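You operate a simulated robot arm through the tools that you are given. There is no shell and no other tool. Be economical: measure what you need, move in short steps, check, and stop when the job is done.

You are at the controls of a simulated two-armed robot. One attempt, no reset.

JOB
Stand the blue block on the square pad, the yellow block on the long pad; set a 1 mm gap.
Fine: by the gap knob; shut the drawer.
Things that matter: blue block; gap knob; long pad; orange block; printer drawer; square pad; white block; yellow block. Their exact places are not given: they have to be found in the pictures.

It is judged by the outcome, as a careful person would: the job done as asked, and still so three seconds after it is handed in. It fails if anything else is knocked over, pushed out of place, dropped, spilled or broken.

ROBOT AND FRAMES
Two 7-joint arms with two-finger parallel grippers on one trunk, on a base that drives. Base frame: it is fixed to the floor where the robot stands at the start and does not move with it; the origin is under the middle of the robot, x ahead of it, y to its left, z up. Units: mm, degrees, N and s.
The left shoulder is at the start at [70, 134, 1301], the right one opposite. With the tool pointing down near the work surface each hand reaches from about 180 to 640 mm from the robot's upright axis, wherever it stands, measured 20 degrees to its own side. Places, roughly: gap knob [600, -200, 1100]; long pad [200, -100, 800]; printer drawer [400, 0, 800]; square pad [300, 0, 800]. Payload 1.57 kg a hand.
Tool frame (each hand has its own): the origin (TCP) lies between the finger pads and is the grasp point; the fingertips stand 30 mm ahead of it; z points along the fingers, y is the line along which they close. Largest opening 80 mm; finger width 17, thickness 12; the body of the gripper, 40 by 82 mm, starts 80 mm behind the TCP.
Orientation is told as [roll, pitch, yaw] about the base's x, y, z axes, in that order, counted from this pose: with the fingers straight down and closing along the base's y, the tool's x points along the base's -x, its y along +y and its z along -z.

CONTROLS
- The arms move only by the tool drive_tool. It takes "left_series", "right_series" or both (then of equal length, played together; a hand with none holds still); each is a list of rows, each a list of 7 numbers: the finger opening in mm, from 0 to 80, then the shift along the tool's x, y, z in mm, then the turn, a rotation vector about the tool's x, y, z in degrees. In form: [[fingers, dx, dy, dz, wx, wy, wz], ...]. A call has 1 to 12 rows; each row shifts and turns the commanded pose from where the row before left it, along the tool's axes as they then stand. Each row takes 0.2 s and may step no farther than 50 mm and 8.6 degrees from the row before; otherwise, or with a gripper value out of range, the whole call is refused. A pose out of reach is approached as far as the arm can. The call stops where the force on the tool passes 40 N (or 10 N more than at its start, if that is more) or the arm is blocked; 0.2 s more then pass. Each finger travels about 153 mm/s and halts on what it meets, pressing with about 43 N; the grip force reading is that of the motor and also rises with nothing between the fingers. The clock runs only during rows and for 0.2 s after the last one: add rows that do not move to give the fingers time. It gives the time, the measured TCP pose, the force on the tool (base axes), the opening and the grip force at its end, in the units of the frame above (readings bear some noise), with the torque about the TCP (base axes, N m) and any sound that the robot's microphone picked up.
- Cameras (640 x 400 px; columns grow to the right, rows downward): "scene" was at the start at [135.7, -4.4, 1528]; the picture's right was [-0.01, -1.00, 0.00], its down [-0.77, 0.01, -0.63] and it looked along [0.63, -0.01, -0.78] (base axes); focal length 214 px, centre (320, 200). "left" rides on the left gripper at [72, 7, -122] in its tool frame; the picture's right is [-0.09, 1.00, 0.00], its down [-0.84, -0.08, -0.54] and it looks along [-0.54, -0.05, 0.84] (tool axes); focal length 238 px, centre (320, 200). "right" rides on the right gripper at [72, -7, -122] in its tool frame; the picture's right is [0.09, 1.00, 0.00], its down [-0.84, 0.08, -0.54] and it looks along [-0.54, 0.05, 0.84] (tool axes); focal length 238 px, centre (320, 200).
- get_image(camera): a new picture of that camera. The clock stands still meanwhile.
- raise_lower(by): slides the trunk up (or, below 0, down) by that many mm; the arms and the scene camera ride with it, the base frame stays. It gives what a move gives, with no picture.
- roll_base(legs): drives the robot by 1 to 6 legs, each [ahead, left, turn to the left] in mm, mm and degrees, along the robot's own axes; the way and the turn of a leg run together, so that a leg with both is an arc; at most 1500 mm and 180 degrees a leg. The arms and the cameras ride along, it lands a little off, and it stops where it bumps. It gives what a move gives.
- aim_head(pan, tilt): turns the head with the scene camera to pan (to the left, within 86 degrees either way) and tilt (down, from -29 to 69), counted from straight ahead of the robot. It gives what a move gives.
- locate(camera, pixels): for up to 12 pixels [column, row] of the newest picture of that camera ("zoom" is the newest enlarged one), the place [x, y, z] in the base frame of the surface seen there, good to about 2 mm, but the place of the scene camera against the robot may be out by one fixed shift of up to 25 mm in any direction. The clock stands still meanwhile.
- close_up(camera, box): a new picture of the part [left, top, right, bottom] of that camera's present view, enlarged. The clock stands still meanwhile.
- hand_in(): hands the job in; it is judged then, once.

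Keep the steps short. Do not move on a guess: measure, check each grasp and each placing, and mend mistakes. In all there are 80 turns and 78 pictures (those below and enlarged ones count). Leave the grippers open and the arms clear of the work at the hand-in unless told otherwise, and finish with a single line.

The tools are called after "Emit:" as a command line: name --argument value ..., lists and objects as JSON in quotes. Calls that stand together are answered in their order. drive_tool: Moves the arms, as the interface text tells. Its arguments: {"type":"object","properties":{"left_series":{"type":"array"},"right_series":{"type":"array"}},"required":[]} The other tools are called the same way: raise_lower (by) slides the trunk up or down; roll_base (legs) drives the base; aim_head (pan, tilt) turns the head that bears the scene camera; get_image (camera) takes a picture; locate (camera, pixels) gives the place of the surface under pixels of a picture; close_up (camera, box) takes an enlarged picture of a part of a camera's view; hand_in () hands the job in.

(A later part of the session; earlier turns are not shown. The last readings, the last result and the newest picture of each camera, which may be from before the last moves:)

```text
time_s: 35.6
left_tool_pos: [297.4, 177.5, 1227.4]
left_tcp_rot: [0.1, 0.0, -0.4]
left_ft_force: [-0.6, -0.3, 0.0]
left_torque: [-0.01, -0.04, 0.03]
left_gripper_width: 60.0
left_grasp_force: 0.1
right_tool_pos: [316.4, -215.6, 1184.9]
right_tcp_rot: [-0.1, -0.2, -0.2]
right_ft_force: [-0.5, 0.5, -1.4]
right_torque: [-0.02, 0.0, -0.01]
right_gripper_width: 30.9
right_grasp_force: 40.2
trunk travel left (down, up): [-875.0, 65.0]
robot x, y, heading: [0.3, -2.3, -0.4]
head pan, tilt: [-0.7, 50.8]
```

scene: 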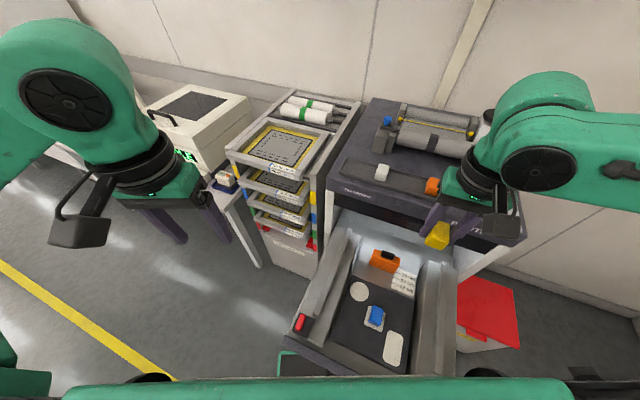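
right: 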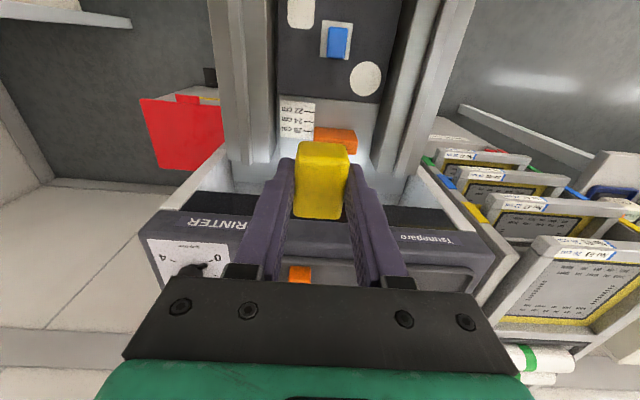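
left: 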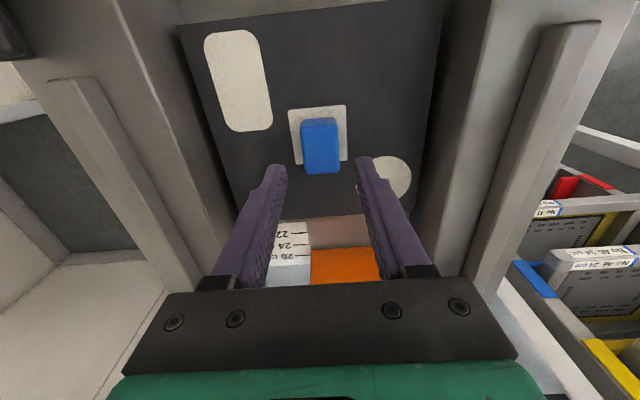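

Now I move to above the long pad (245,-105) and lower to z≈910.

Emit:
drive_tool --right_series '[[20, 24, 37, 0, 0, 0, 0], [20, 24, 37, 0, 0, 0, 0], [20, 23, 36, 0, 0, 0, 0], [20, 0, 0, 45, 0, 0, 0], [20, 0, 0, 45, 0, 0, 0], [20, 0, 0, 45, 0, 0, 0], [20, 0, 0, 45, 0, 0, 0], [20, 0, 0, 45, 0, 0, 0], [20, 0, 0, 45, 0, 0, 0], [20, 0, 0, 0, 0, 0, 0]]'

Emit:
get_image --camera "right"

Emit:
get_image --camera "scene"

```text
time_s: 37.8
left_tool_pos: [295.9, 178.2, 1227.5]
left_tcp_rot: [0.1, 0.0, -0.3]
left_ft_force: [0.0, 0.3, 0.8]
left_torque: [-0.03, -0.01, 0.0]
left_gripper_width: 60.1
left_grasp_force: 0.0
right_tool_pos: [338.6, -166.4, 986.4]
right_tcp_rot: [0.0, 0.0, -0.3]
right_ft_force: [0.3, -0.3, -1.0]
right_torque: [0.02, 0.0, -0.01]
right_gripper_width: 31.1
right_grasp_force: 39.6
right hand out of reach, approached as far as the arm can: row 1, 2, 3, 4, 5, 6, 7
trunk travel left (down, up): [-875.0, 65.0]
robot x, y, heading: [1.8, 3.1, -0.3]
head pan, tilt: [-0.7, 50.8]
```

```text
48 pictures are left
```

right: 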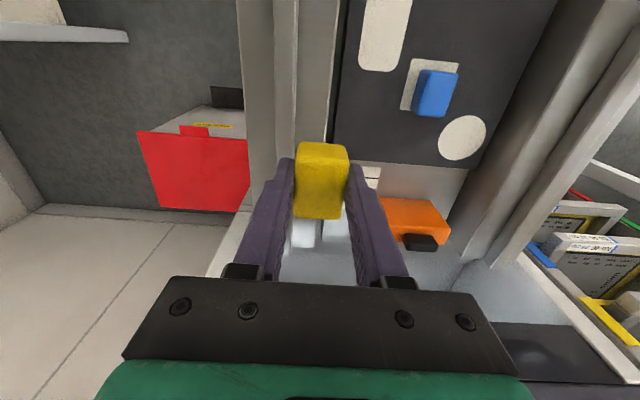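

```text
47 pictures are left
```

scene: 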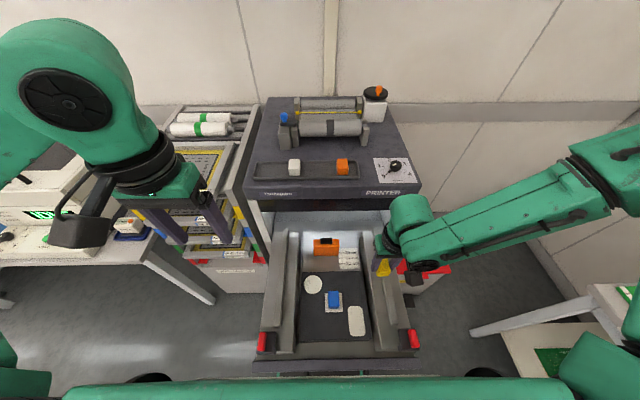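

The right arm is limited in this posture. Driving the base 110 mm back and 70 mm left carries the hand (bottom z≈953, above rails ≈915) close to the pad.

Emit:
roll_base --legs '[[-100, 65, 0]]'

Emit:
get_image --camera "right"

```text
time_s: 39.0
left_tool_pos: [202.8, 242.1, 1226.0]
left_tcp_rot: [0.1, 0.1, -0.4]
left_ft_force: [0.5, 0.8, 0.6]
left_torque: [0.0, 0.01, -0.02]
left_gripper_width: 59.9
left_grasp_force: 0.1
right_tool_pos: [243.7, -102.7, 985.5]
right_tcp_rot: [0.1, 0.1, -0.4]
right_ft_force: [0.1, -0.1, -1.0]
right_torque: [0.02, 0.03, -0.01]
right_gripper_width: 31.0
right_grasp_force: 39.8
trunk travel left (down, up): [-875.0, 65.0]
robot x, y, heading: [-95.3, 66.7, -0.8]
head pan, tilt: [-0.7, 50.8]
```

```text
46 pictures are left
```

right: 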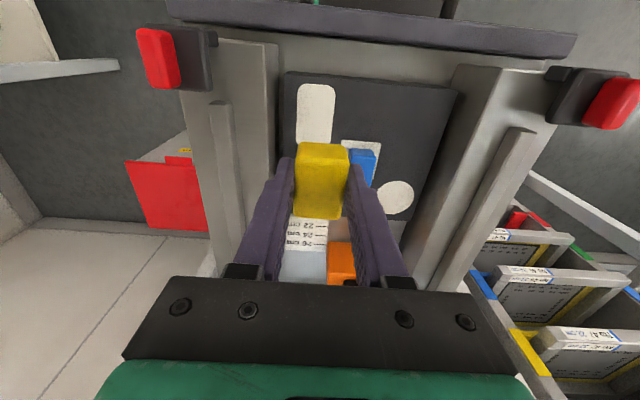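

The hand is right over the long pad. I lower to z≈870 and look.

Emit:
drive_tool --right_series '[[20, 0, -1.5, 40, 0, 0, 0], [20, 0, 0, 40, 0, 0, 0], [20, 0, 0, 35, 0, 0, 0], [20, 0, 0, 0, 0, 0, 0]]'

Emit:
get_image --camera "right"

Emit:
locate --camera "right" --pixels '[[315, 85], [300, 110], [340, 110], [320, 130], [320, 145], [320, 165]]'

```text
time_s: 40.0
left_tool_pos: [200.0, 241.6, 1226.3]
left_tcp_rot: [0.0, 0.0, -0.4]
left_ft_force: [0.2, 0.5, 0.0]
left_torque: [0.0, 0.01, 0.03]
left_gripper_width: 60.1
left_grasp_force: 0.0
right_tool_pos: [233.1, -120.1, 898.8]
right_tcp_rot: [0.1, -0.1, -0.3]
right_ft_force: [-0.5, 0.2, -0.2]
right_torque: [-0.02, 0.02, -0.03]
right_gripper_width: 30.7
right_grasp_force: 40.0
right hand out of reach, approached as far as the arm can: row 2, 3
trunk travel left (down, up): [-875.0, 65.0]
robot x, y, heading: [-100.4, 64.8, -0.5]
head pan, tilt: [-0.7, 50.8]
```

```text
45 pictures are left
```

right: 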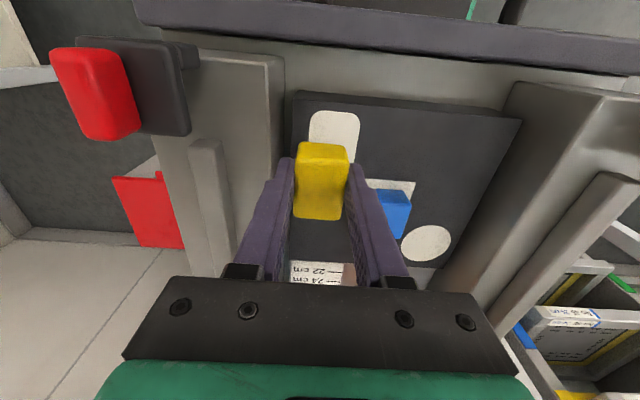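

```text
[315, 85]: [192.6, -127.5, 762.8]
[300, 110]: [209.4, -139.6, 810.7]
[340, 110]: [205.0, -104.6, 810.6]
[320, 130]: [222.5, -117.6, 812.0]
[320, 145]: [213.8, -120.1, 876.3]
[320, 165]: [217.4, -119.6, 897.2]
```

The arm is at its lower limit and drifted. I raise the hand 100, then lower the trunk 120 so the arm has a better posture.

Emit:
drive_tool --right_series '[[20, 0, 0, -40, 0, 0, 0], [20, -6, 7, -40, 0, 0, 0], [20, -6, 7, -40, 0, 0, 0], [20, 0, 0, 0, 0, 0, 0]]'

Emit:
raise_lower --by -110

Emit:
get_image --camera "scene"

```text
time_s: 41.0
left_tool_pos: [199.9, 242.8, 1227.0]
left_tcp_rot: [0.0, 0.0, -0.4]
left_ft_force: [-0.4, -0.5, -0.2]
left_torque: [-0.02, 0.0, -0.01]
left_gripper_width: 60.0
left_grasp_force: 0.1
right_tool_pos: [246.7, -104.9, 1023.1]
right_tcp_rot: [0.0, -0.1, -0.3]
right_ft_force: [-0.3, 0.3, -0.1]
right_torque: [0.0, -0.01, -0.02]
right_gripper_width: 31.1
right_grasp_force: 40.0
trunk travel left (down, up): [-875.0, 65.0]
robot x, y, heading: [-96.6, 64.9, -0.3]
head pan, tilt: [-0.7, 50.8]
```

```text
time_s: 42.4
left_tool_pos: [200.5, 243.5, 1117.1]
left_tcp_rot: [0.0, 0.0, -0.4]
left_ft_force: [0.0, 0.2, 1.1]
left_torque: [-0.01, -0.02, 0.0]
left_gripper_width: 59.9
left_grasp_force: 0.1
right_tool_pos: [246.4, -105.3, 912.5]
right_tcp_rot: [0.0, 0.0, -0.4]
right_ft_force: [-0.5, -0.3, -0.4]
right_torque: [0.03, -0.03, -0.04]
right_gripper_width: 30.9
right_grasp_force: 40.3
trunk travel left (down, up): [-765.0, 175.0]
robot x, y, heading: [-97.8, 66.6, -0.5]
head pan, tilt: [-0.7, 50.8]
```

```text
44 pictures are left
```

scene: 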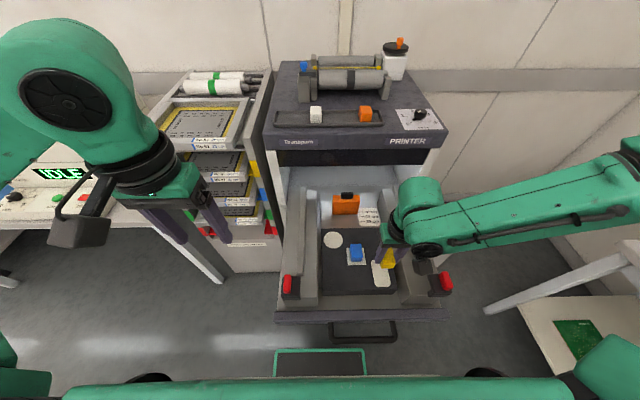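

Now at (246,-105,912). I lower to ≈850.

Emit:
drive_tool --right_series '[[20, 0, 0, 30, 0, 0, 0], [20, 0, 0, 22, 0, 0, 0], [20, 0, 0, 10, 0, 0, 0], [20, 0, 0, 0, 0, 0, 0]]'

Emit:
close_up --camera "right" --box '[220, 60, 420, 240]'

Emit:
get_image --camera "scene"

```text
time_s: 43.4
left_tool_pos: [199.4, 242.3, 1117.3]
left_tcp_rot: [0.0, 0.0, -0.4]
left_ft_force: [-0.4, 0.7, 0.1]
left_torque: [-0.03, 0.0, 0.05]
left_gripper_width: 59.9
left_grasp_force: 0.1
right_tool_pos: [247.3, -105.9, 849.1]
right_tcp_rot: [0.0, -0.2, -0.4]
right_ft_force: [0.1, 0.2, -1.5]
right_torque: [-0.05, 0.01, -0.01]
right_gripper_width: 31.0
right_grasp_force: 40.0
trunk travel left (down, up): [-765.0, 175.0]
robot x, y, heading: [-98.8, 66.1, -0.6]
head pan, tilt: [-0.7, 50.8]
```

```text
2.22 times, centred on (320, 150) of right
```

zoom: 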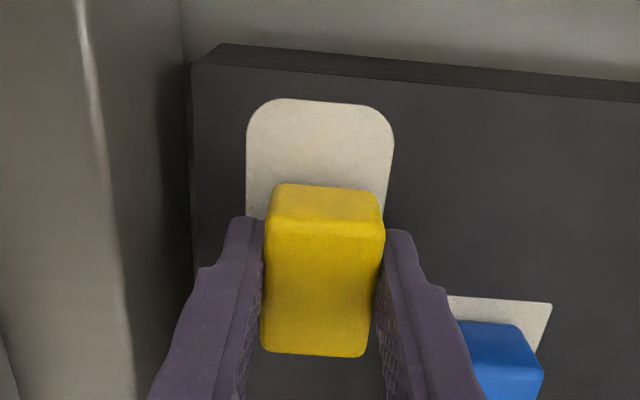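

```text
42 pictures are left
```

scene: 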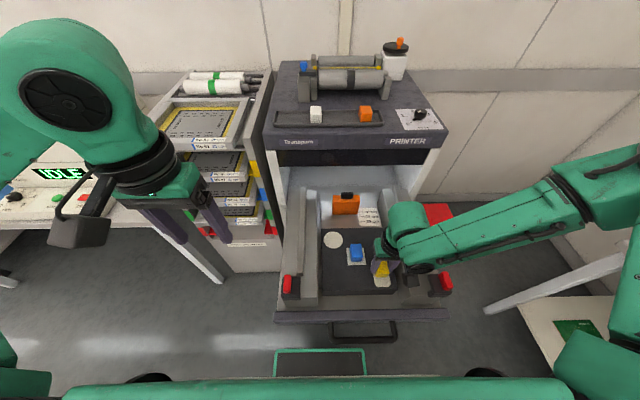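

I verify the pad and block alignment.

Emit:
locate --camera "zoom" --pixels '[[250, 160], [388, 160], [320, 102], [320, 185], [320, 195], [320, 225], [272, 240], [378, 240]]'

Emit:
drive_tool --right_series '[[20, 1, 0, 2, 0, 0, 0], [20, 0, 0, 1.5, 0, 0, 0], [20, 0, 0, 0, 0, 0, 0]]'

```text
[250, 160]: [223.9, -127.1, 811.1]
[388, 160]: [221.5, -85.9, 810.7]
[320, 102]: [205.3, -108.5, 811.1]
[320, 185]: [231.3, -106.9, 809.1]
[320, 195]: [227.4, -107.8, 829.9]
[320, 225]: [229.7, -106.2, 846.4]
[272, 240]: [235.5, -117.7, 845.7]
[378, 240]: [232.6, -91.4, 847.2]
```

```text
time_s: 44.2
left_tool_pos: [200.1, 242.9, 1117.6]
left_tcp_rot: [-0.1, 0.0, -0.4]
left_ft_force: [0.6, 0.3, -0.6]
left_torque: [0.02, -0.01, -0.01]
left_gripper_width: 59.8
left_grasp_force: 0.0
right_tool_pos: [246.5, -106.2, 846.2]
right_tcp_rot: [0.1, 0.1, -0.5]
right_ft_force: [-0.5, -0.7, 0.2]
right_torque: [-0.02, 0.01, 0.04]
right_gripper_width: 31.0
right_grasp_force: 39.8
trunk travel left (down, up): [-765.0, 175.0]
robot x, y, heading: [-97.0, 66.2, -0.2]
head pan, tilt: [-0.7, 50.8]
```

Aligned (block y≈-105, x≈247). I lower the last 2 mm, open, and rise.

Emit:
drive_tool --right_series '[[20, 0, 0, 1.5, 0, 0, 0], [20, 0, 0, 1, 0, 0, 0], [20, 0, 0, 0, 0, 0, 0], [35, 0, 0, 0, 0, 0, 0], [44, 0, 0, 0, 0, 0, 0], [44, 0, 0, 0, 0, 0, 0], [44, 0, 0, -30, 0, 0, 0], [44, 0, 0, -40, 0, 0, 0], [44, 0, 0, -40, 0, 0, 0], [44, 0, 0, -45, 0, 0, 0], [44, 0, 0, 0, 0, 0, 0]]'

Emit:
get_image --camera "right"

```text
time_s: 46.6
left_tool_pos: [199.2, 244.1, 1117.0]
left_tcp_rot: [0.0, 0.0, -0.3]
left_ft_force: [-0.5, -0.1, -0.6]
left_torque: [-0.01, 0.01, 0.01]
left_gripper_width: 59.7
left_grasp_force: 0.0
right_tool_pos: [244.0, -102.2, 1000.4]
right_tcp_rot: [0.0, -0.1, -0.3]
right_ft_force: [0.1, 0.6, 0.1]
right_torque: [-0.04, 0.03, 0.03]
right_gripper_width: 44.1
right_grasp_force: 0.1
trunk travel left (down, up): [-765.0, 175.0]
robot x, y, heading: [-101.4, 62.0, -0.3]
head pan, tilt: [-0.7, 50.8]
```

```text
41 pictures are left
```

right: 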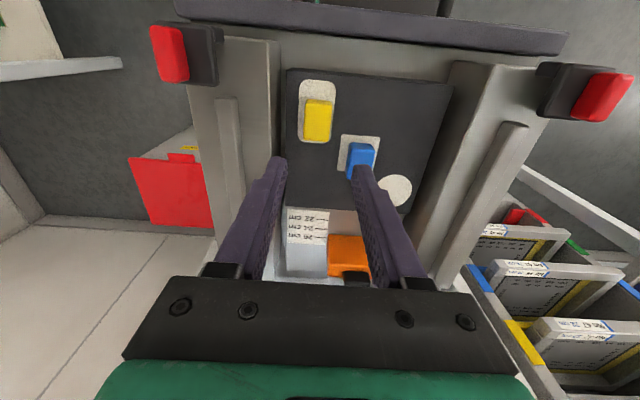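

Both blocks stand on their pads. Next is the drawer: I measure its front face, and look at it in the scene camera.

Emit:
locate --camera "right" --pixels '[[380, 22], [380, 36], [380, 45], [380, 62], [380, 10], [170, 50], [600, 95], [318, 120], [360, 155], [225, 60]]'

Emit:
aim_head --pan 0 --tilt 65

Emit:
get_image --camera "scene"

```text
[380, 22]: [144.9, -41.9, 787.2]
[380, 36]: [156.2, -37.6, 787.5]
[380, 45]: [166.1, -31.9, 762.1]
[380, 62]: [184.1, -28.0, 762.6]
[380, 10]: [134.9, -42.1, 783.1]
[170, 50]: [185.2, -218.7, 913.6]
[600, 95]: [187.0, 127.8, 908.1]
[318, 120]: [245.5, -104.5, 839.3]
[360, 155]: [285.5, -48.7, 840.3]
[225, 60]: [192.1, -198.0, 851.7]
```

```text
time_s: 47.4
left_tool_pos: [198.8, 243.3, 1117.2]
left_tcp_rot: [0.0, 0.0, -0.3]
left_ft_force: [-0.2, 0.4, -0.6]
left_torque: [0.01, 0.02, 0.0]
left_gripper_width: 59.8
left_grasp_force: 0.0
right_tool_pos: [245.9, -103.1, 999.5]
right_tcp_rot: [-0.1, -0.1, -0.5]
right_ft_force: [0.4, 0.5, -0.3]
right_torque: [0.03, 0.02, 0.0]
right_gripper_width: 44.0
right_grasp_force: 0.0
trunk travel left (down, up): [-765.0, 175.0]
robot x, y, heading: [-99.7, 63.7, -0.6]
head pan, tilt: [0.0, 65.0]
```

```text
40 pictures are left
```

scene: 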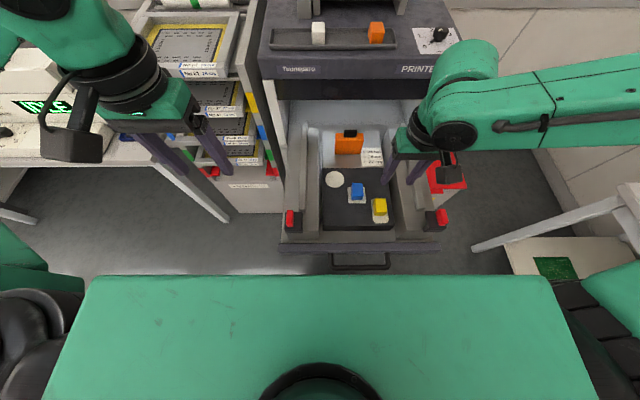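

Panel top is z≈787 with front face x≈135. I locate the handle bar too, then back the base 200 mm with the hand high.

Emit:
locate --camera "scene" --pixels '[[360, 267], [335, 262], [388, 262], [360, 248], [360, 240], [290, 248], [440, 243]]'

Emit:
roll_base --legs '[[-200, 0, 0]]'

Emit:
raise_lower --by -90

Emit:
get_image --camera "right"

Emit:
get_image --camera "scene"

```text
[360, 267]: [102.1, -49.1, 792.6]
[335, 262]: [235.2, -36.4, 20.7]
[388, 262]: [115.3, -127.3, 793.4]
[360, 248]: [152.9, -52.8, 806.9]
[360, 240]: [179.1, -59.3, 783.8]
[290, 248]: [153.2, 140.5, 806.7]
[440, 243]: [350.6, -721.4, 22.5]
```

```text
time_s: 49.0
left_tool_pos: [5.6, 243.2, 1117.1]
left_tcp_rot: [0.0, 0.1, -0.8]
left_ft_force: [0.6, -0.7, -1.6]
left_torque: [0.0, 0.04, -0.03]
left_gripper_width: 60.2
left_grasp_force: 0.0
right_tool_pos: [48.3, -102.8, 1000.5]
right_tcp_rot: [0.0, 0.0, -0.6]
right_ft_force: [0.1, 0.0, 0.6]
right_torque: [-0.01, 0.0, -0.01]
right_gripper_width: 44.0
right_grasp_force: 0.0
trunk travel left (down, up): [-765.0, 175.0]
robot x, y, heading: [-295.5, 66.2, -0.6]
head pan, tilt: [0.0, 65.0]
```

```text
time_s: 50.2
left_tool_pos: [3.6, 244.8, 1027.5]
left_tcp_rot: [0.0, 0.0, -0.7]
left_ft_force: [0.9, -0.6, 0.1]
left_torque: [-0.01, -0.05, -0.01]
left_gripper_width: 59.6
left_grasp_force: 0.0
right_tool_pos: [46.4, -102.6, 910.1]
right_tcp_rot: [-0.1, -0.1, -0.6]
right_ft_force: [0.0, -0.1, -1.4]
right_torque: [0.01, -0.03, -0.03]
right_gripper_width: 44.0
right_grasp_force: 0.1
trunk travel left (down, up): [-675.0, 265.0]
robot x, y, heading: [-297.0, 68.9, -0.7]
head pan, tilt: [0.0, 65.0]
```

```text
39 pictures are left
```

right: 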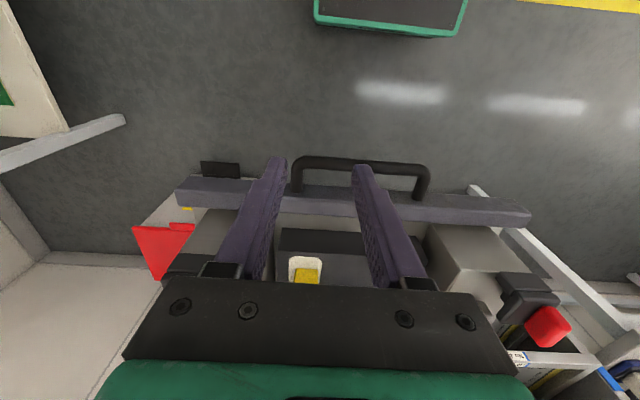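

```text
38 pictures are left
```

scene: 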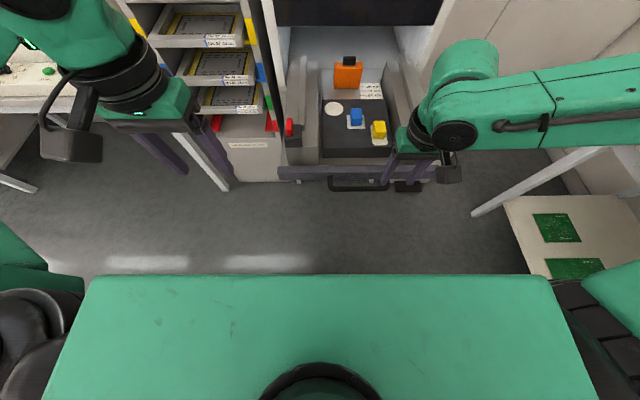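

The handle is clear now (bar at row ~163 in the right view). I measure it.

Emit:
locate --camera "right" --pixels '[[340, 162], [400, 168], [297, 180], [425, 187], [330, 196], [330, 185], [450, 210], [220, 190], [305, 275]]'

Emit:
close_up --camera "right" --box '[270, 140, 450, 250]'

```text
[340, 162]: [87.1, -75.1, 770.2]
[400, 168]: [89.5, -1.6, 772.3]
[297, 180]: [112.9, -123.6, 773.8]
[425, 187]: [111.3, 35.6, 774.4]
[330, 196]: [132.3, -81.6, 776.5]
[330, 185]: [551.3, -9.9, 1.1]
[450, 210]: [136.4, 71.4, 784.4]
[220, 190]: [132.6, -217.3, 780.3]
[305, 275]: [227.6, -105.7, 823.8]
```

```text
3.56 times, centred on (360, 195) of right
```

zoom: 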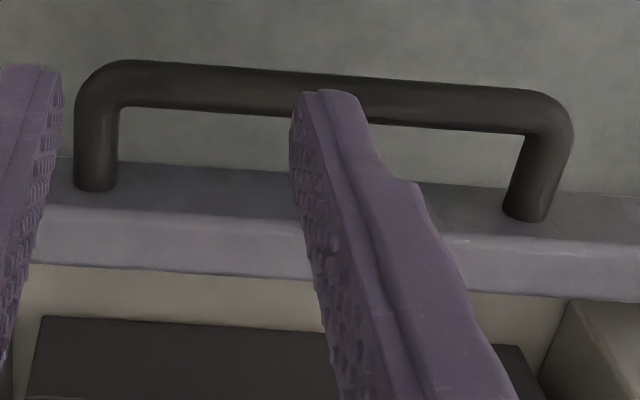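

Handle bar: x≈88, y from -124 to 36, z≈770. I close the fingers, go in front of its middle (x≈55, y≈-45), and lower to z≈775.

Emit:
drive_tool --right_series '[[20, -6, 29, 0, 0, 0, 0], [0, 0, 29, 0, 0, 0, 0], [0, 0, 0, 45, 0, 0, 0], [0, 0, 0, 45, 0, 0, 0], [0, 0, 0, 45, 0, 0, 0], [0, 0, 0, 0, 0, 0, 0]]'

Emit:
get_image --camera "right"

```text
time_s: 51.6
left_tool_pos: [3.8, 242.8, 1027.6]
left_tcp_rot: [-0.1, 0.0, -0.7]
left_ft_force: [-0.3, 0.3, 0.5]
left_torque: [0.0, -0.01, 0.02]
left_gripper_width: 60.2
left_grasp_force: 0.1
right_tool_pos: [55.0, -42.8, 776.6]
right_tcp_rot: [0.0, -0.1, -0.6]
right_ft_force: [0.0, 0.4, -0.3]
right_torque: [0.01, 0.02, 0.02]
right_gripper_width: 0.1
right_grasp_force: 21.6
trunk travel left (down, up): [-675.0, 265.0]
robot x, y, heading: [-292.4, 69.0, -0.7]
head pan, tilt: [0.0, 65.0]
```

```text
36 pictures are left
```

right: 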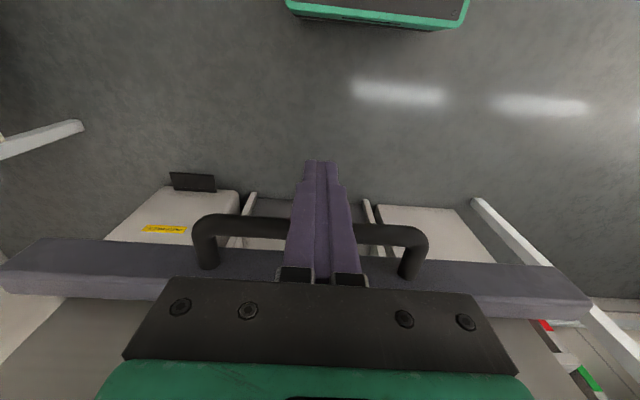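

The fingers stand in front of the bar. I push ahead slowly with 10 mm rows.

Emit:
drive_tool --right_series '[[0, -8, 0, 0, 0, 0, 0], [0, -6, 0, 0, 0, 0, 0], [0, -6, 0, 0, 0, 0, 0], [0, -6, 0, 0, 0, 0, 0], [0, -8, 0, 0, 0, 0, 0], [0, -10, 0, 0, 0, 0, 0], [0, -10, 0, 0, 0, 0, 0], [0, -10, 0, 0, 0, 0, 0], [0, -10, 0, 0, 0, 0, 0], [0, -8, 0, 0, 0, 0, 0], [0, -4, 0, 0, 0, 0, 0], [0, 0, 0, 0, 0, 0, 0]]'

Emit:
get_image --camera "right"

Emit:
get_image --camera "scene"

```text
time_s: 54.2
left_tool_pos: [3.6, 243.4, 1027.0]
left_tcp_rot: [0.0, 0.0, -0.7]
left_ft_force: [-0.8, -0.4, -0.2]
left_torque: [-0.01, 0.06, 0.01]
left_gripper_width: 60.2
left_grasp_force: 0.2
right_tool_pos: [129.2, -61.5, 789.1]
right_tcp_rot: [-0.1, -0.1, -0.5]
right_ft_force: [-1.7, -0.1, -0.8]
right_torque: [0.01, 0.03, 0.0]
right_gripper_width: 0.0
right_grasp_force: 21.2
right hand out of reach, approached as far as the arm can: row 6, 7, 8, 9, 10
trunk travel left (down, up): [-675.0, 265.0]
robot x, y, heading: [-297.8, 67.8, -0.7]
head pan, tilt: [0.0, 65.0]
```

```text
35 pictures are left
```

right: 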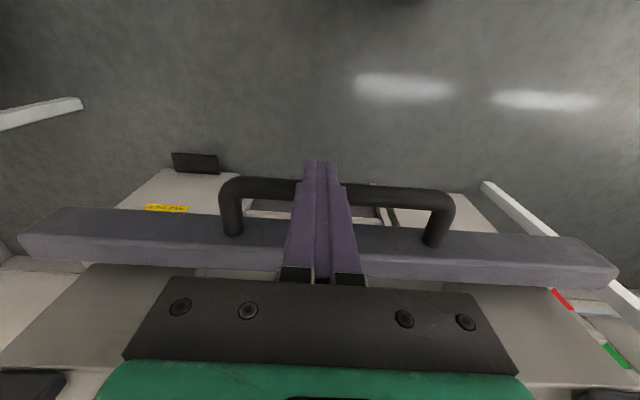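

```text
34 pictures are left
```

scene: 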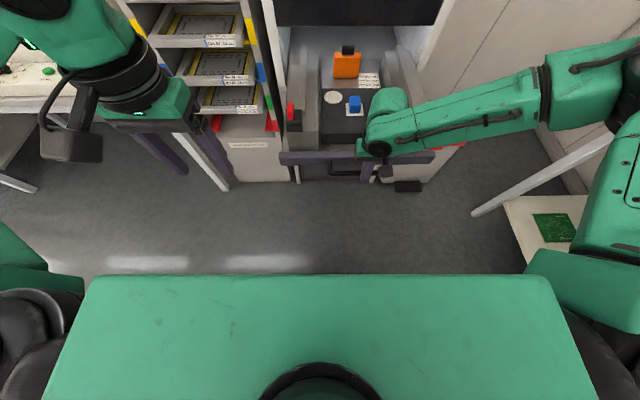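

The drawer moves with almost no force (−1.7 N), but the arm reached its limit. I lower the trunk 12 mm to keep good overlap and drive the base ahead to push on.

Emit:
raise_lower --by -14

Emit:
roll_base --legs '[[60, 0, 0], [60, 0, 0]]'

Emit:
get_image --camera "right"

Emit:
get_image --camera "scene"

```text
time_s: 54.9
left_tool_pos: [3.6, 244.9, 1013.2]
left_tcp_rot: [0.0, -0.1, -0.7]
left_ft_force: [-0.1, -0.1, -0.2]
left_torque: [0.01, 0.01, 0.01]
left_gripper_width: 59.9
left_grasp_force: 0.1
right_tool_pos: [129.4, -62.6, 774.9]
right_tcp_rot: [-0.1, 0.0, -0.6]
right_ft_force: [-0.4, 0.3, 0.1]
right_torque: [-0.02, 0.04, 0.0]
right_gripper_width: 0.1
right_grasp_force: 21.5
trunk travel left (down, up): [-661.0, 279.0]
robot x, y, heading: [-297.8, 66.6, -0.7]
head pan, tilt: [0.0, 65.0]
```

```text
time_s: 56.4
left_tool_pos: [123.2, 242.7, 1014.3]
left_tcp_rot: [0.1, -0.1, -0.7]
left_ft_force: [-0.2, -0.4, 0.4]
left_torque: [-0.02, -0.01, 0.0]
left_gripper_width: 59.7
left_grasp_force: 0.0
right_tool_pos: [249.0, -64.6, 776.5]
right_tcp_rot: [0.0, -0.2, -0.7]
right_ft_force: [-0.3, 0.2, -0.1]
right_torque: [0.0, 0.01, 0.0]
right_gripper_width: 0.0
right_grasp_force: 21.0
trunk travel left (down, up): [-661.0, 279.0]
robot x, y, heading: [-175.7, 63.8, -0.7]
head pan, tilt: [0.0, 65.0]
```

```text
33 pictures are left
```

right: 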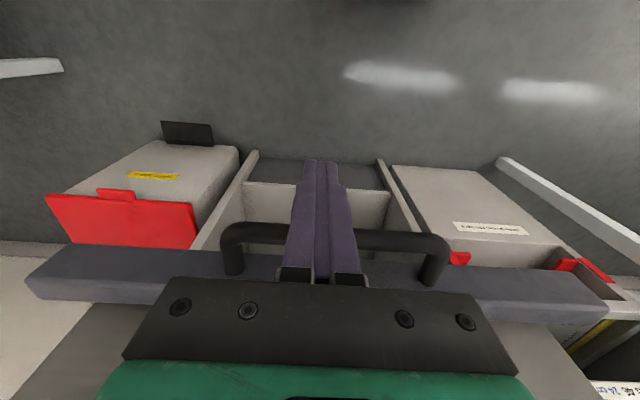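

```text
32 pictures are left
```

scene: 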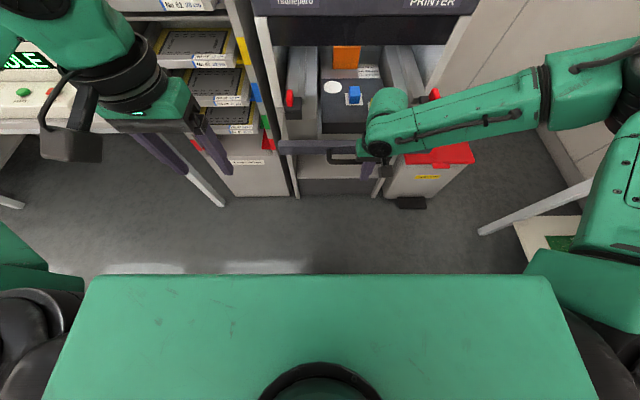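

The drawer follows and the blocks stay put. I drive another 120 mm in two legs.

Emit:
roll_base --legs '[[60, 0, 0], [60, 0, 0]]'

Emit:
get_image --camera "right"

Emit:
get_image --camera "scene"

```text
time_s: 57.9
left_tool_pos: [241.0, 239.9, 1015.1]
left_tcp_rot: [0.0, 0.0, -0.8]
left_ft_force: [0.0, 0.0, -1.0]
left_torque: [0.02, 0.01, -0.02]
left_gripper_width: 60.0
left_grasp_force: 0.1
right_tool_pos: [366.1, -64.1, 775.8]
right_tcp_rot: [0.1, -0.2, -0.6]
right_ft_force: [0.7, -0.3, 0.2]
right_torque: [-0.02, 0.0, 0.0]
right_gripper_width: 0.0
right_grasp_force: 21.7
trunk travel left (down, up): [-661.0, 279.0]
robot x, y, heading: [-59.3, 68.5, -0.7]
head pan, tilt: [0.0, 65.0]
```

```text
31 pictures are left
```

right: 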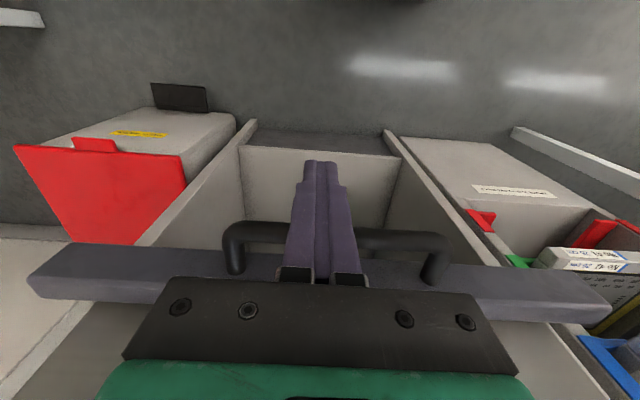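

```text
30 pictures are left
```

scene: 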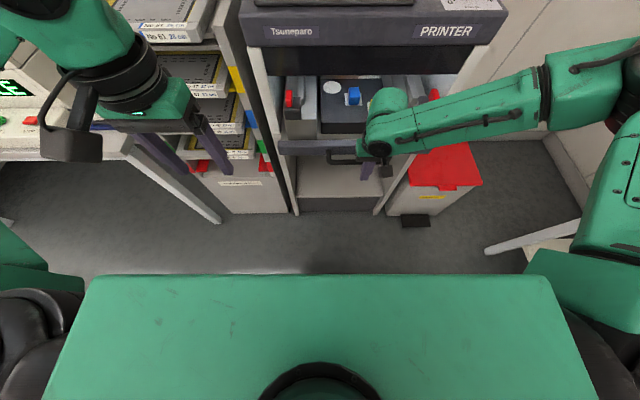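

I check the distances: panel, printer front, wrist, and the rack near the left hand.

Emit:
locate --camera "scene" --pixels '[[300, 148], [340, 35], [385, 100], [400, 85], [360, 60], [293, 190], [215, 155], [200, 152], [190, 95], [170, 20], [500, 80], [280, 150]]'

```text
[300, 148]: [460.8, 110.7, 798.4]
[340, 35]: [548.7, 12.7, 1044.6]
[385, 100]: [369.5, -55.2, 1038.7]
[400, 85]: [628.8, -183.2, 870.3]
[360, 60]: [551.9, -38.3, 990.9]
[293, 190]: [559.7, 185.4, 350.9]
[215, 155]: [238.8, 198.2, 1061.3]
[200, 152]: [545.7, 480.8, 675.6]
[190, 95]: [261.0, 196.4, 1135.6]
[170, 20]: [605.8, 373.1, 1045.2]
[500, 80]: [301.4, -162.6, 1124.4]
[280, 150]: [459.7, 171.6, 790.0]
```

About 90 mm remain, and the wrist should stay ~20 mm clear of the printer front. I go 50 mm more, then check.

Emit:
roll_base --legs '[[50, 0, 0]]'

Emit:
get_image --camera "scene"

Emit:
get_image --camera "right"

Emit:
locate --camera "right" --pixels '[[260, 232], [420, 240], [120, 255], [500, 280], [120, 290], [60, 250], [540, 350], [180, 200], [410, 160]]'

```text
time_s: 58.9
left_tool_pos: [287.8, 240.4, 1013.9]
left_tcp_rot: [0.0, -0.3, -0.7]
left_ft_force: [0.3, -0.6, 0.1]
left_torque: [-0.02, -0.01, -0.01]
left_gripper_width: 60.2
left_grasp_force: 0.0
right_tool_pos: [414.3, -65.8, 777.0]
right_tcp_rot: [0.2, -0.2, -0.8]
right_ft_force: [-1.2, -0.5, -0.6]
right_torque: [-0.02, 0.0, 0.0]
right_gripper_width: 0.2
right_grasp_force: 21.9
trunk travel left (down, up): [-661.0, 279.0]
robot x, y, heading: [-8.7, 68.5, -0.7]
head pan, tilt: [0.0, 65.0]
```

```text
29 pictures are left
```

scene: 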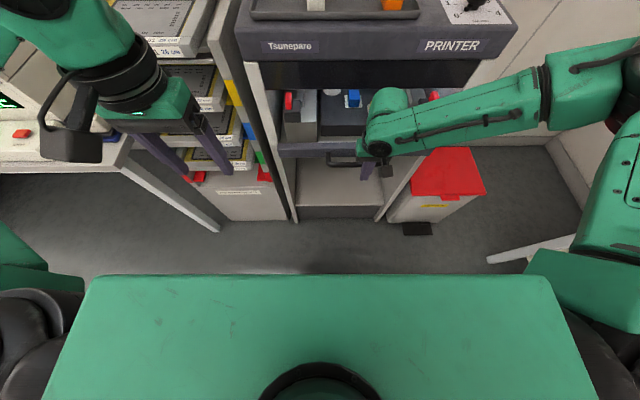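

```text
28 pictures are left
```

right: 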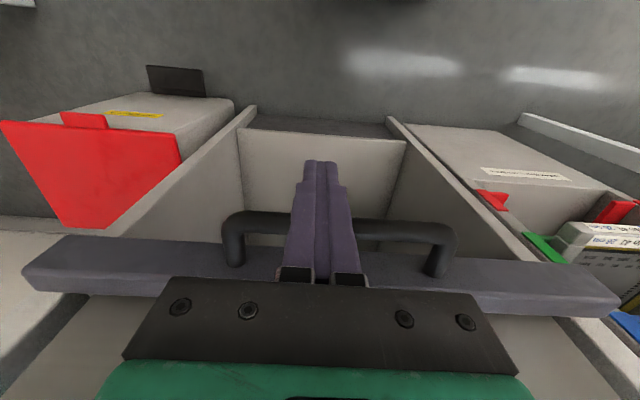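

```text
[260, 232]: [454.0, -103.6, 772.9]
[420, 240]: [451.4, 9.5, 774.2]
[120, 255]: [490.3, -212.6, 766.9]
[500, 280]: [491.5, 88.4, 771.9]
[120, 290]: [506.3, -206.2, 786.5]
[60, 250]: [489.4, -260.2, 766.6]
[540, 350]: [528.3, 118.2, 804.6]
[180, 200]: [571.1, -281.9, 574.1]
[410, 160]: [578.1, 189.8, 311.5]
```

The panel face is at x≈490; about 30 mm remain to the frame legs. I pull the hand back 40, drive 50 ahead, then push the last bit with the arm under the force limit.

Emit:
drive_tool --right_series '[[0, 20, 0, 0, 0, 0, 0], [0, 20, 0, 0, 0, 0, 0], [0, 0, 0, 0, 0, 0, 0]]'

Emit:
roll_base --legs '[[55, 0, 0]]'

Emit:
drive_tool --right_series '[[0, -5, 0, 0, 0, 0, 0], [0, -5, 0, 0, 0, 0, 0], [0, -5, 0, 0, 0, 0, 0], [0, -5, 0, 0, 0, 0, 0], [0, -5, 0, 0, 0, 0, 0], [0, 0, 0, 0, 0, 0, 0]]'

Emit:
get_image --camera "right"

Emit:
get_image --camera "scene"

```text
time_s: 59.7
left_tool_pos: [292.3, 239.2, 1014.6]
left_tcp_rot: [-0.1, 0.0, -0.8]
left_ft_force: [-0.1, -0.7, -0.1]
left_torque: [-0.02, -0.01, -0.02]
left_gripper_width: 60.0
left_grasp_force: 0.1
right_tool_pos: [377.5, -67.1, 776.2]
right_tcp_rot: [0.1, -0.1, -0.8]
right_ft_force: [-0.4, 0.8, -0.2]
right_torque: [-0.01, 0.01, -0.01]
right_gripper_width: 0.1
right_grasp_force: 21.3
trunk travel left (down, up): [-661.0, 279.0]
robot x, y, heading: [-5.7, 65.2, -0.7]
head pan, tilt: [0.0, 65.0]
```

```text
time_s: 60.6
left_tool_pos: [345.5, 238.7, 1014.1]
left_tcp_rot: [0.0, -0.1, -0.8]
left_ft_force: [-0.4, -0.5, -0.3]
left_torque: [-0.03, 0.02, 0.03]
left_gripper_width: 59.9
left_grasp_force: 0.1
right_tool_pos: [431.7, -66.6, 776.5]
right_tcp_rot: [0.0, -0.3, -0.6]
right_ft_force: [0.7, -0.1, -0.4]
right_torque: [-0.04, 0.01, -0.01]
right_gripper_width: 0.1
right_grasp_force: 21.6
trunk travel left (down, up): [-661.0, 279.0]
robot x, y, heading: [50.5, 61.0, -0.6]
head pan, tilt: [0.0, 65.0]
```

```text
time_s: 62.0
left_tool_pos: [346.3, 238.8, 1013.3]
left_tcp_rot: [0.0, -0.1, -0.6]
left_ft_force: [-0.3, -0.2, 0.6]
left_torque: [0.0, 0.01, -0.01]
left_gripper_width: 59.8
left_grasp_force: 0.1
right_tool_pos: [457.3, -66.6, 776.6]
right_tcp_rot: [0.0, -0.1, -0.6]
right_ft_force: [-0.2, 0.4, 0.5]
right_torque: [-0.04, 0.01, 0.01]
right_gripper_width: 0.0
right_grasp_force: 21.2
trunk travel left (down, up): [-661.0, 279.0]
robot x, y, heading: [46.1, 65.4, -0.7]
head pan, tilt: [0.0, 65.0]
```

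```text
27 pictures are left
```

right: 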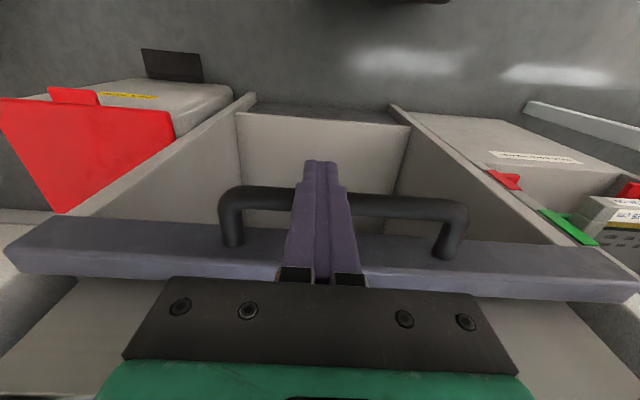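

```text
26 pictures are left
```

scene: 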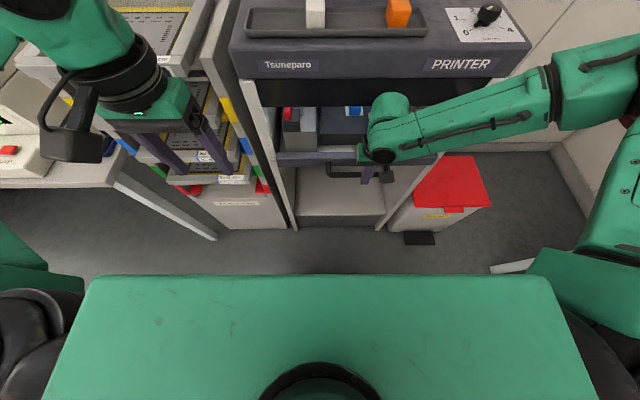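

Still no resistance. I push on with 4 mm rows.

Emit:
drive_tool --right_series '[[0, -4, 0, 0, 0, 0, 0], [0, -4, 0, 0, 0, 0, 0], [0, -4, 0, 0, 0, 0, 0], [0, -4, 0, 0, 0, 0, 0], [0, 0, 0, 0, 0, 0, 0]]'

Emit:
get_image --camera "right"

Emit:
locate --camera "right" --pixels '[[80, 225], [250, 190], [420, 200], [520, 255], [90, 255], [300, 280], [150, 170], [420, 120], [610, 290], [600, 320]]'

```text
time_s: 63.2
left_tool_pos: [346.9, 239.1, 1015.3]
left_tcp_rot: [0.0, -0.1, -0.8]
left_ft_force: [-0.5, 0.0, 0.0]
left_torque: [0.04, 0.0, 0.0]
left_gripper_width: 60.0
left_grasp_force: 0.2
right_tool_pos: [473.0, -66.3, 775.8]
right_tcp_rot: [0.1, 0.0, -0.6]
right_ft_force: [0.9, 0.2, 0.1]
right_torque: [-0.02, 0.01, -0.01]
right_gripper_width: 0.1
right_grasp_force: 21.6
trunk travel left (down, up): [-661.0, 279.0]
robot x, y, heading: [46.9, 67.1, -0.4]
head pan, tilt: [0.0, 65.0]
```

```text
25 pictures are left
```

right: 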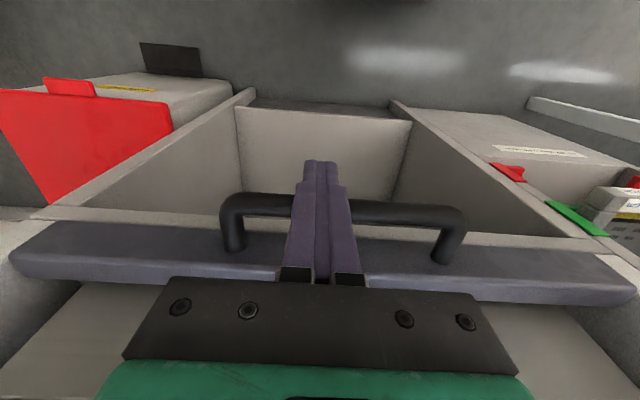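

```text
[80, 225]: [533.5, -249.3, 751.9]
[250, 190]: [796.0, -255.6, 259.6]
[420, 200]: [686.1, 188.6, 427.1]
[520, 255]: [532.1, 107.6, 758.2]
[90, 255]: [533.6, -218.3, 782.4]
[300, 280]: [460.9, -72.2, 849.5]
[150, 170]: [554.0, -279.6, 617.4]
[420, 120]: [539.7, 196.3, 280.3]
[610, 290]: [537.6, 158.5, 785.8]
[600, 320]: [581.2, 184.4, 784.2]
```

Panel face ≈531, legs ≈540+. Still free; I push on in 3 mm rows until resistance.

Emit:
drive_tool --right_series '[[0, -3, 0, 0, 0, 0, 0], [0, -3, 0, 0, 0, 0, 0], [0, -3, 0, 0, 0, 0, 0], [0, -3, 0, 0, 0, 0, 0], [0, 0, 0, 0, 0, 0, 0]]'

Emit:
get_image --camera "right"

Emit:
get_image --camera "scene"

```text
time_s: 64.4
left_tool_pos: [342.7, 239.4, 1013.4]
left_tcp_rot: [-0.1, -0.2, -0.8]
left_ft_force: [0.0, -1.0, -0.2]
left_torque: [-0.02, -0.02, 0.03]
left_gripper_width: 60.4
left_grasp_force: 0.0
right_tool_pos: [478.1, -69.5, 779.9]
right_tcp_rot: [0.1, 0.0, -0.6]
right_ft_force: [-17.5, 3.7, -6.9]
right_torque: [0.07, 0.32, 0.08]
right_gripper_width: 0.0
right_grasp_force: 21.2
right hand out of reach, approached as far as the arm can: row 2
trunk travel left (down, up): [-661.0, 279.0]
robot x, y, heading: [47.8, 66.7, -0.5]
head pan, tilt: [0.0, 65.0]
```

```text
24 pictures are left
```

right: 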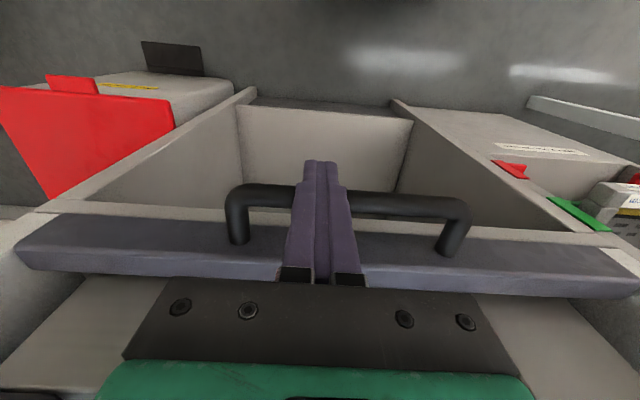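

```text
23 pictures are left
```

scene: 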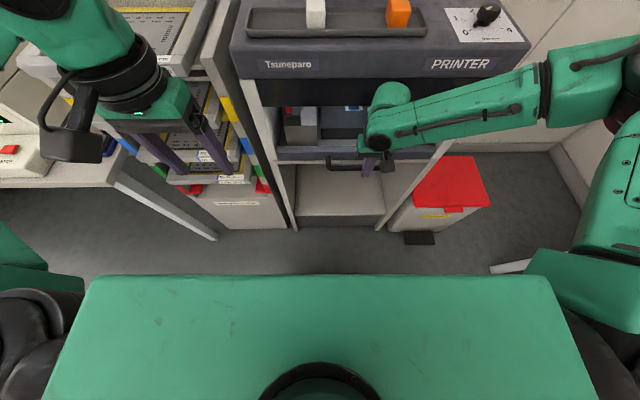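

Resistance now (−17.5 N): the drawer seems at its stop. I back the hand off 60 mm and measure the panel.

Emit:
drive_tool --right_series '[[0, 20, 0, 0, 0, 0, 0], [0, 20, 0, 0, 0, 0, 0], [0, 20, 0, 0, 0, 0, 0], [0, 0, 0, -30, 0, 0, 0], [0, 0, 0, 0, 0, 0, 0]]'

Emit:
get_image --camera "right"

Emit:
locate --camera "right" --pixels '[[150, 255], [150, 240], [450, 270], [300, 235], [380, 240], [520, 280], [100, 225], [570, 310], [560, 250], [80, 240]]'

```text
time_s: 65.6
left_tool_pos: [346.0, 239.4, 1013.9]
left_tcp_rot: [0.0, 0.0, -0.7]
left_ft_force: [0.0, -0.5, -0.3]
left_torque: [-0.02, 0.0, 0.02]
left_gripper_width: 60.3
left_grasp_force: 0.1
right_tool_pos: [425.1, -67.9, 808.6]
right_tcp_rot: [0.0, -0.1, -0.7]
right_ft_force: [0.1, 1.0, -0.4]
right_torque: [-0.01, 0.0, -0.04]
right_gripper_width: 0.1
right_grasp_force: 21.3
trunk travel left (down, up): [-661.0, 279.0]
robot x, y, heading: [47.5, 64.2, -0.8]
head pan, tilt: [0.0, 65.0]
```

```text
22 pictures are left
```

right: 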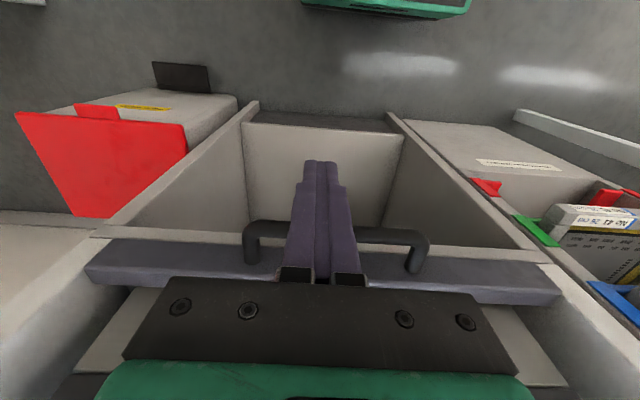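

```text
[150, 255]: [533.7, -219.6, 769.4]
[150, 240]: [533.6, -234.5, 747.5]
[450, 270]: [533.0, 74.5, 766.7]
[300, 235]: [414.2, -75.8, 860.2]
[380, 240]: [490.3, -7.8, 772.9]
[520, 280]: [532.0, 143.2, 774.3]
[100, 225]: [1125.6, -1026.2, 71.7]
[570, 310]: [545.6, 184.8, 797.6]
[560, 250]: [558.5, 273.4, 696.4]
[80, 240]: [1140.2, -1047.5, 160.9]
```

The torque shows contact right at the bar, so the drawer itself resisted. To make sure it is fully shut, I drive 25 mm nearer and push until the force limit.

Emit:
roll_base --legs '[[25, 0, 0]]'

Emit:
drive_tool --right_series '[[0, 0, 0, 30, 0, 0, 0], [0, -10, 0, 0, 0, 0, 0], [0, -10, 0, 0, 0, 0, 0], [0, -4, 0, 0, 0, 0, 0], [0, -3, 0, 0, 0, 0, 0], [0, -3, 0, 0, 0, 0, 0], [0, -2, 0, 0, 0, 0, 0], [0, -2, 0, 0, 0, 0, 0], [0, -2, 0, 0, 0, 0, 0], [0, -2, 0, 0, 0, 0, 0], [0, -2, 0, 0, 0, 0, 0]]'

```text
time_s: 66.4
left_tool_pos: [367.7, 239.8, 1014.7]
left_tcp_rot: [0.1, -0.2, -0.7]
left_ft_force: [-0.5, -0.3, 0.1]
left_torque: [0.01, -0.06, 0.01]
left_gripper_width: 60.0
left_grasp_force: 0.1
right_tool_pos: [446.8, -67.7, 810.2]
right_tcp_rot: [0.1, -0.3, -0.6]
right_ft_force: [-0.1, 0.5, -0.5]
right_torque: [0.03, 0.01, 0.0]
right_gripper_width: 0.3
right_grasp_force: 21.4
trunk travel left (down, up): [-661.0, 279.0]
robot x, y, heading: [73.4, 65.7, -0.8]
head pan, tilt: [0.0, 65.0]
```

```text
time_s: 68.9
left_tool_pos: [368.1, 238.5, 1013.4]
left_tcp_rot: [-0.1, -0.2, -0.8]
left_ft_force: [0.9, 0.5, 0.1]
left_torque: [-0.02, 0.02, 0.0]
left_gripper_width: 60.1
left_grasp_force: 0.0
right_tool_pos: [478.1, -68.7, 775.3]
right_tcp_rot: [0.0, 1.0, -0.5]
right_ft_force: [-15.8, 1.1, 6.5]
right_torque: [-0.08, 0.14, -0.01]
right_gripper_width: 0.2
right_grasp_force: 20.9
trunk travel left (down, up): [-661.0, 279.0]
robot x, y, heading: [72.7, 64.1, -0.5]
head pan, tilt: [0.0, 65.0]
stopped in row 11 (right hand): the force on the tool passed its limit at 40 N (the readings are from after the stop); the commanded pose is now the measured one
```

The drawer is firmly shut (40 N stop at the same place, 478). I back the base 130 mm, raise the trunk 214 and look at the printer.

Emit:
roll_base --legs '[[-130, 0, 0]]'

Emit:
raise_lower --by 214

Emit:
drive_tool --right_series '[[30, 0, -30, -38, 0, 0, 0], [60, 0, -30, -38, 0, 0, 0], [60, 0, -30, -38, 0, 0, 0], [60, 0, -30, -38, 0, 0, 0], [60, 0, -25, -38, 0, 0, 0], [60, 0, 0, 0, 0, 0, 0]]'

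Emit:
get_image --camera "scene"

```text
time_s: 70.2
left_tool_pos: [240.4, 240.0, 1014.0]
left_tcp_rot: [0.1, 0.1, -0.9]
left_ft_force: [-0.6, 1.0, 0.4]
left_torque: [-0.01, -0.01, 0.01]
left_gripper_width: 60.0
left_grasp_force: 0.2
right_tool_pos: [352.0, -68.5, 775.7]
right_tcp_rot: [0.0, 0.7, -0.9]
right_ft_force: [-0.8, -0.9, 0.3]
right_torque: [0.01, 0.03, -0.01]
right_gripper_width: 0.1
right_grasp_force: 21.2
trunk travel left (down, up): [-661.0, 279.0]
robot x, y, heading: [-61.6, 66.8, -0.8]
head pan, tilt: [0.0, 65.0]
```

```text
time_s: 72.5
left_tool_pos: [239.8, 241.0, 1227.4]
left_tcp_rot: [0.1, 0.0, -1.0]
left_ft_force: [0.1, -0.1, -0.7]
left_torque: [-0.01, -0.01, 0.02]
left_gripper_width: 59.9
left_grasp_force: 0.0
right_tool_pos: [350.7, -69.0, 989.5]
right_tcp_rot: [0.0, 0.8, -0.8]
right_ft_force: [-0.3, 0.0, 1.0]
right_torque: [0.01, -0.02, 0.0]
right_gripper_width: 0.0
right_grasp_force: 21.0
trunk travel left (down, up): [-875.0, 65.0]
robot x, y, heading: [-60.0, 63.1, -1.0]
head pan, tilt: [0.0, 65.0]
```

```text
time_s: 73.8
left_tool_pos: [240.7, 239.9, 1227.0]
left_tcp_rot: [-0.1, -0.1, -0.9]
left_ft_force: [0.5, -0.5, -0.9]
left_torque: [0.01, -0.06, 0.0]
left_gripper_width: 60.0
left_grasp_force: 0.1
right_tool_pos: [354.2, -211.7, 1181.3]
right_tcp_rot: [0.0, 0.7, -0.8]
right_ft_force: [1.0, 0.3, -0.4]
right_torque: [-0.02, 0.01, 0.0]
right_gripper_width: 59.9
right_grasp_force: 0.0
trunk travel left (down, up): [-875.0, 65.0]
robot x, y, heading: [-61.1, 66.3, -1.0]
head pan, tilt: [0.0, 65.0]
```

```text
21 pictures are left
```

scene: 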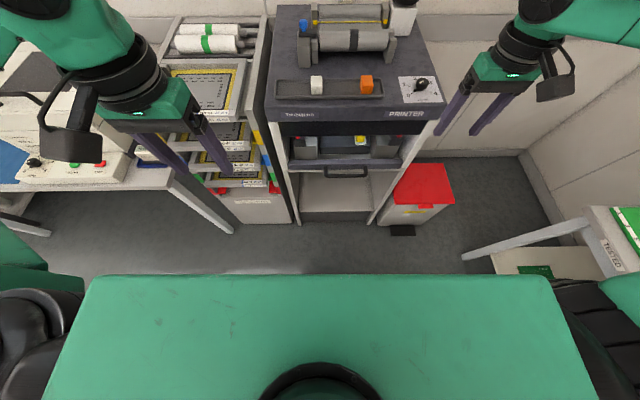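

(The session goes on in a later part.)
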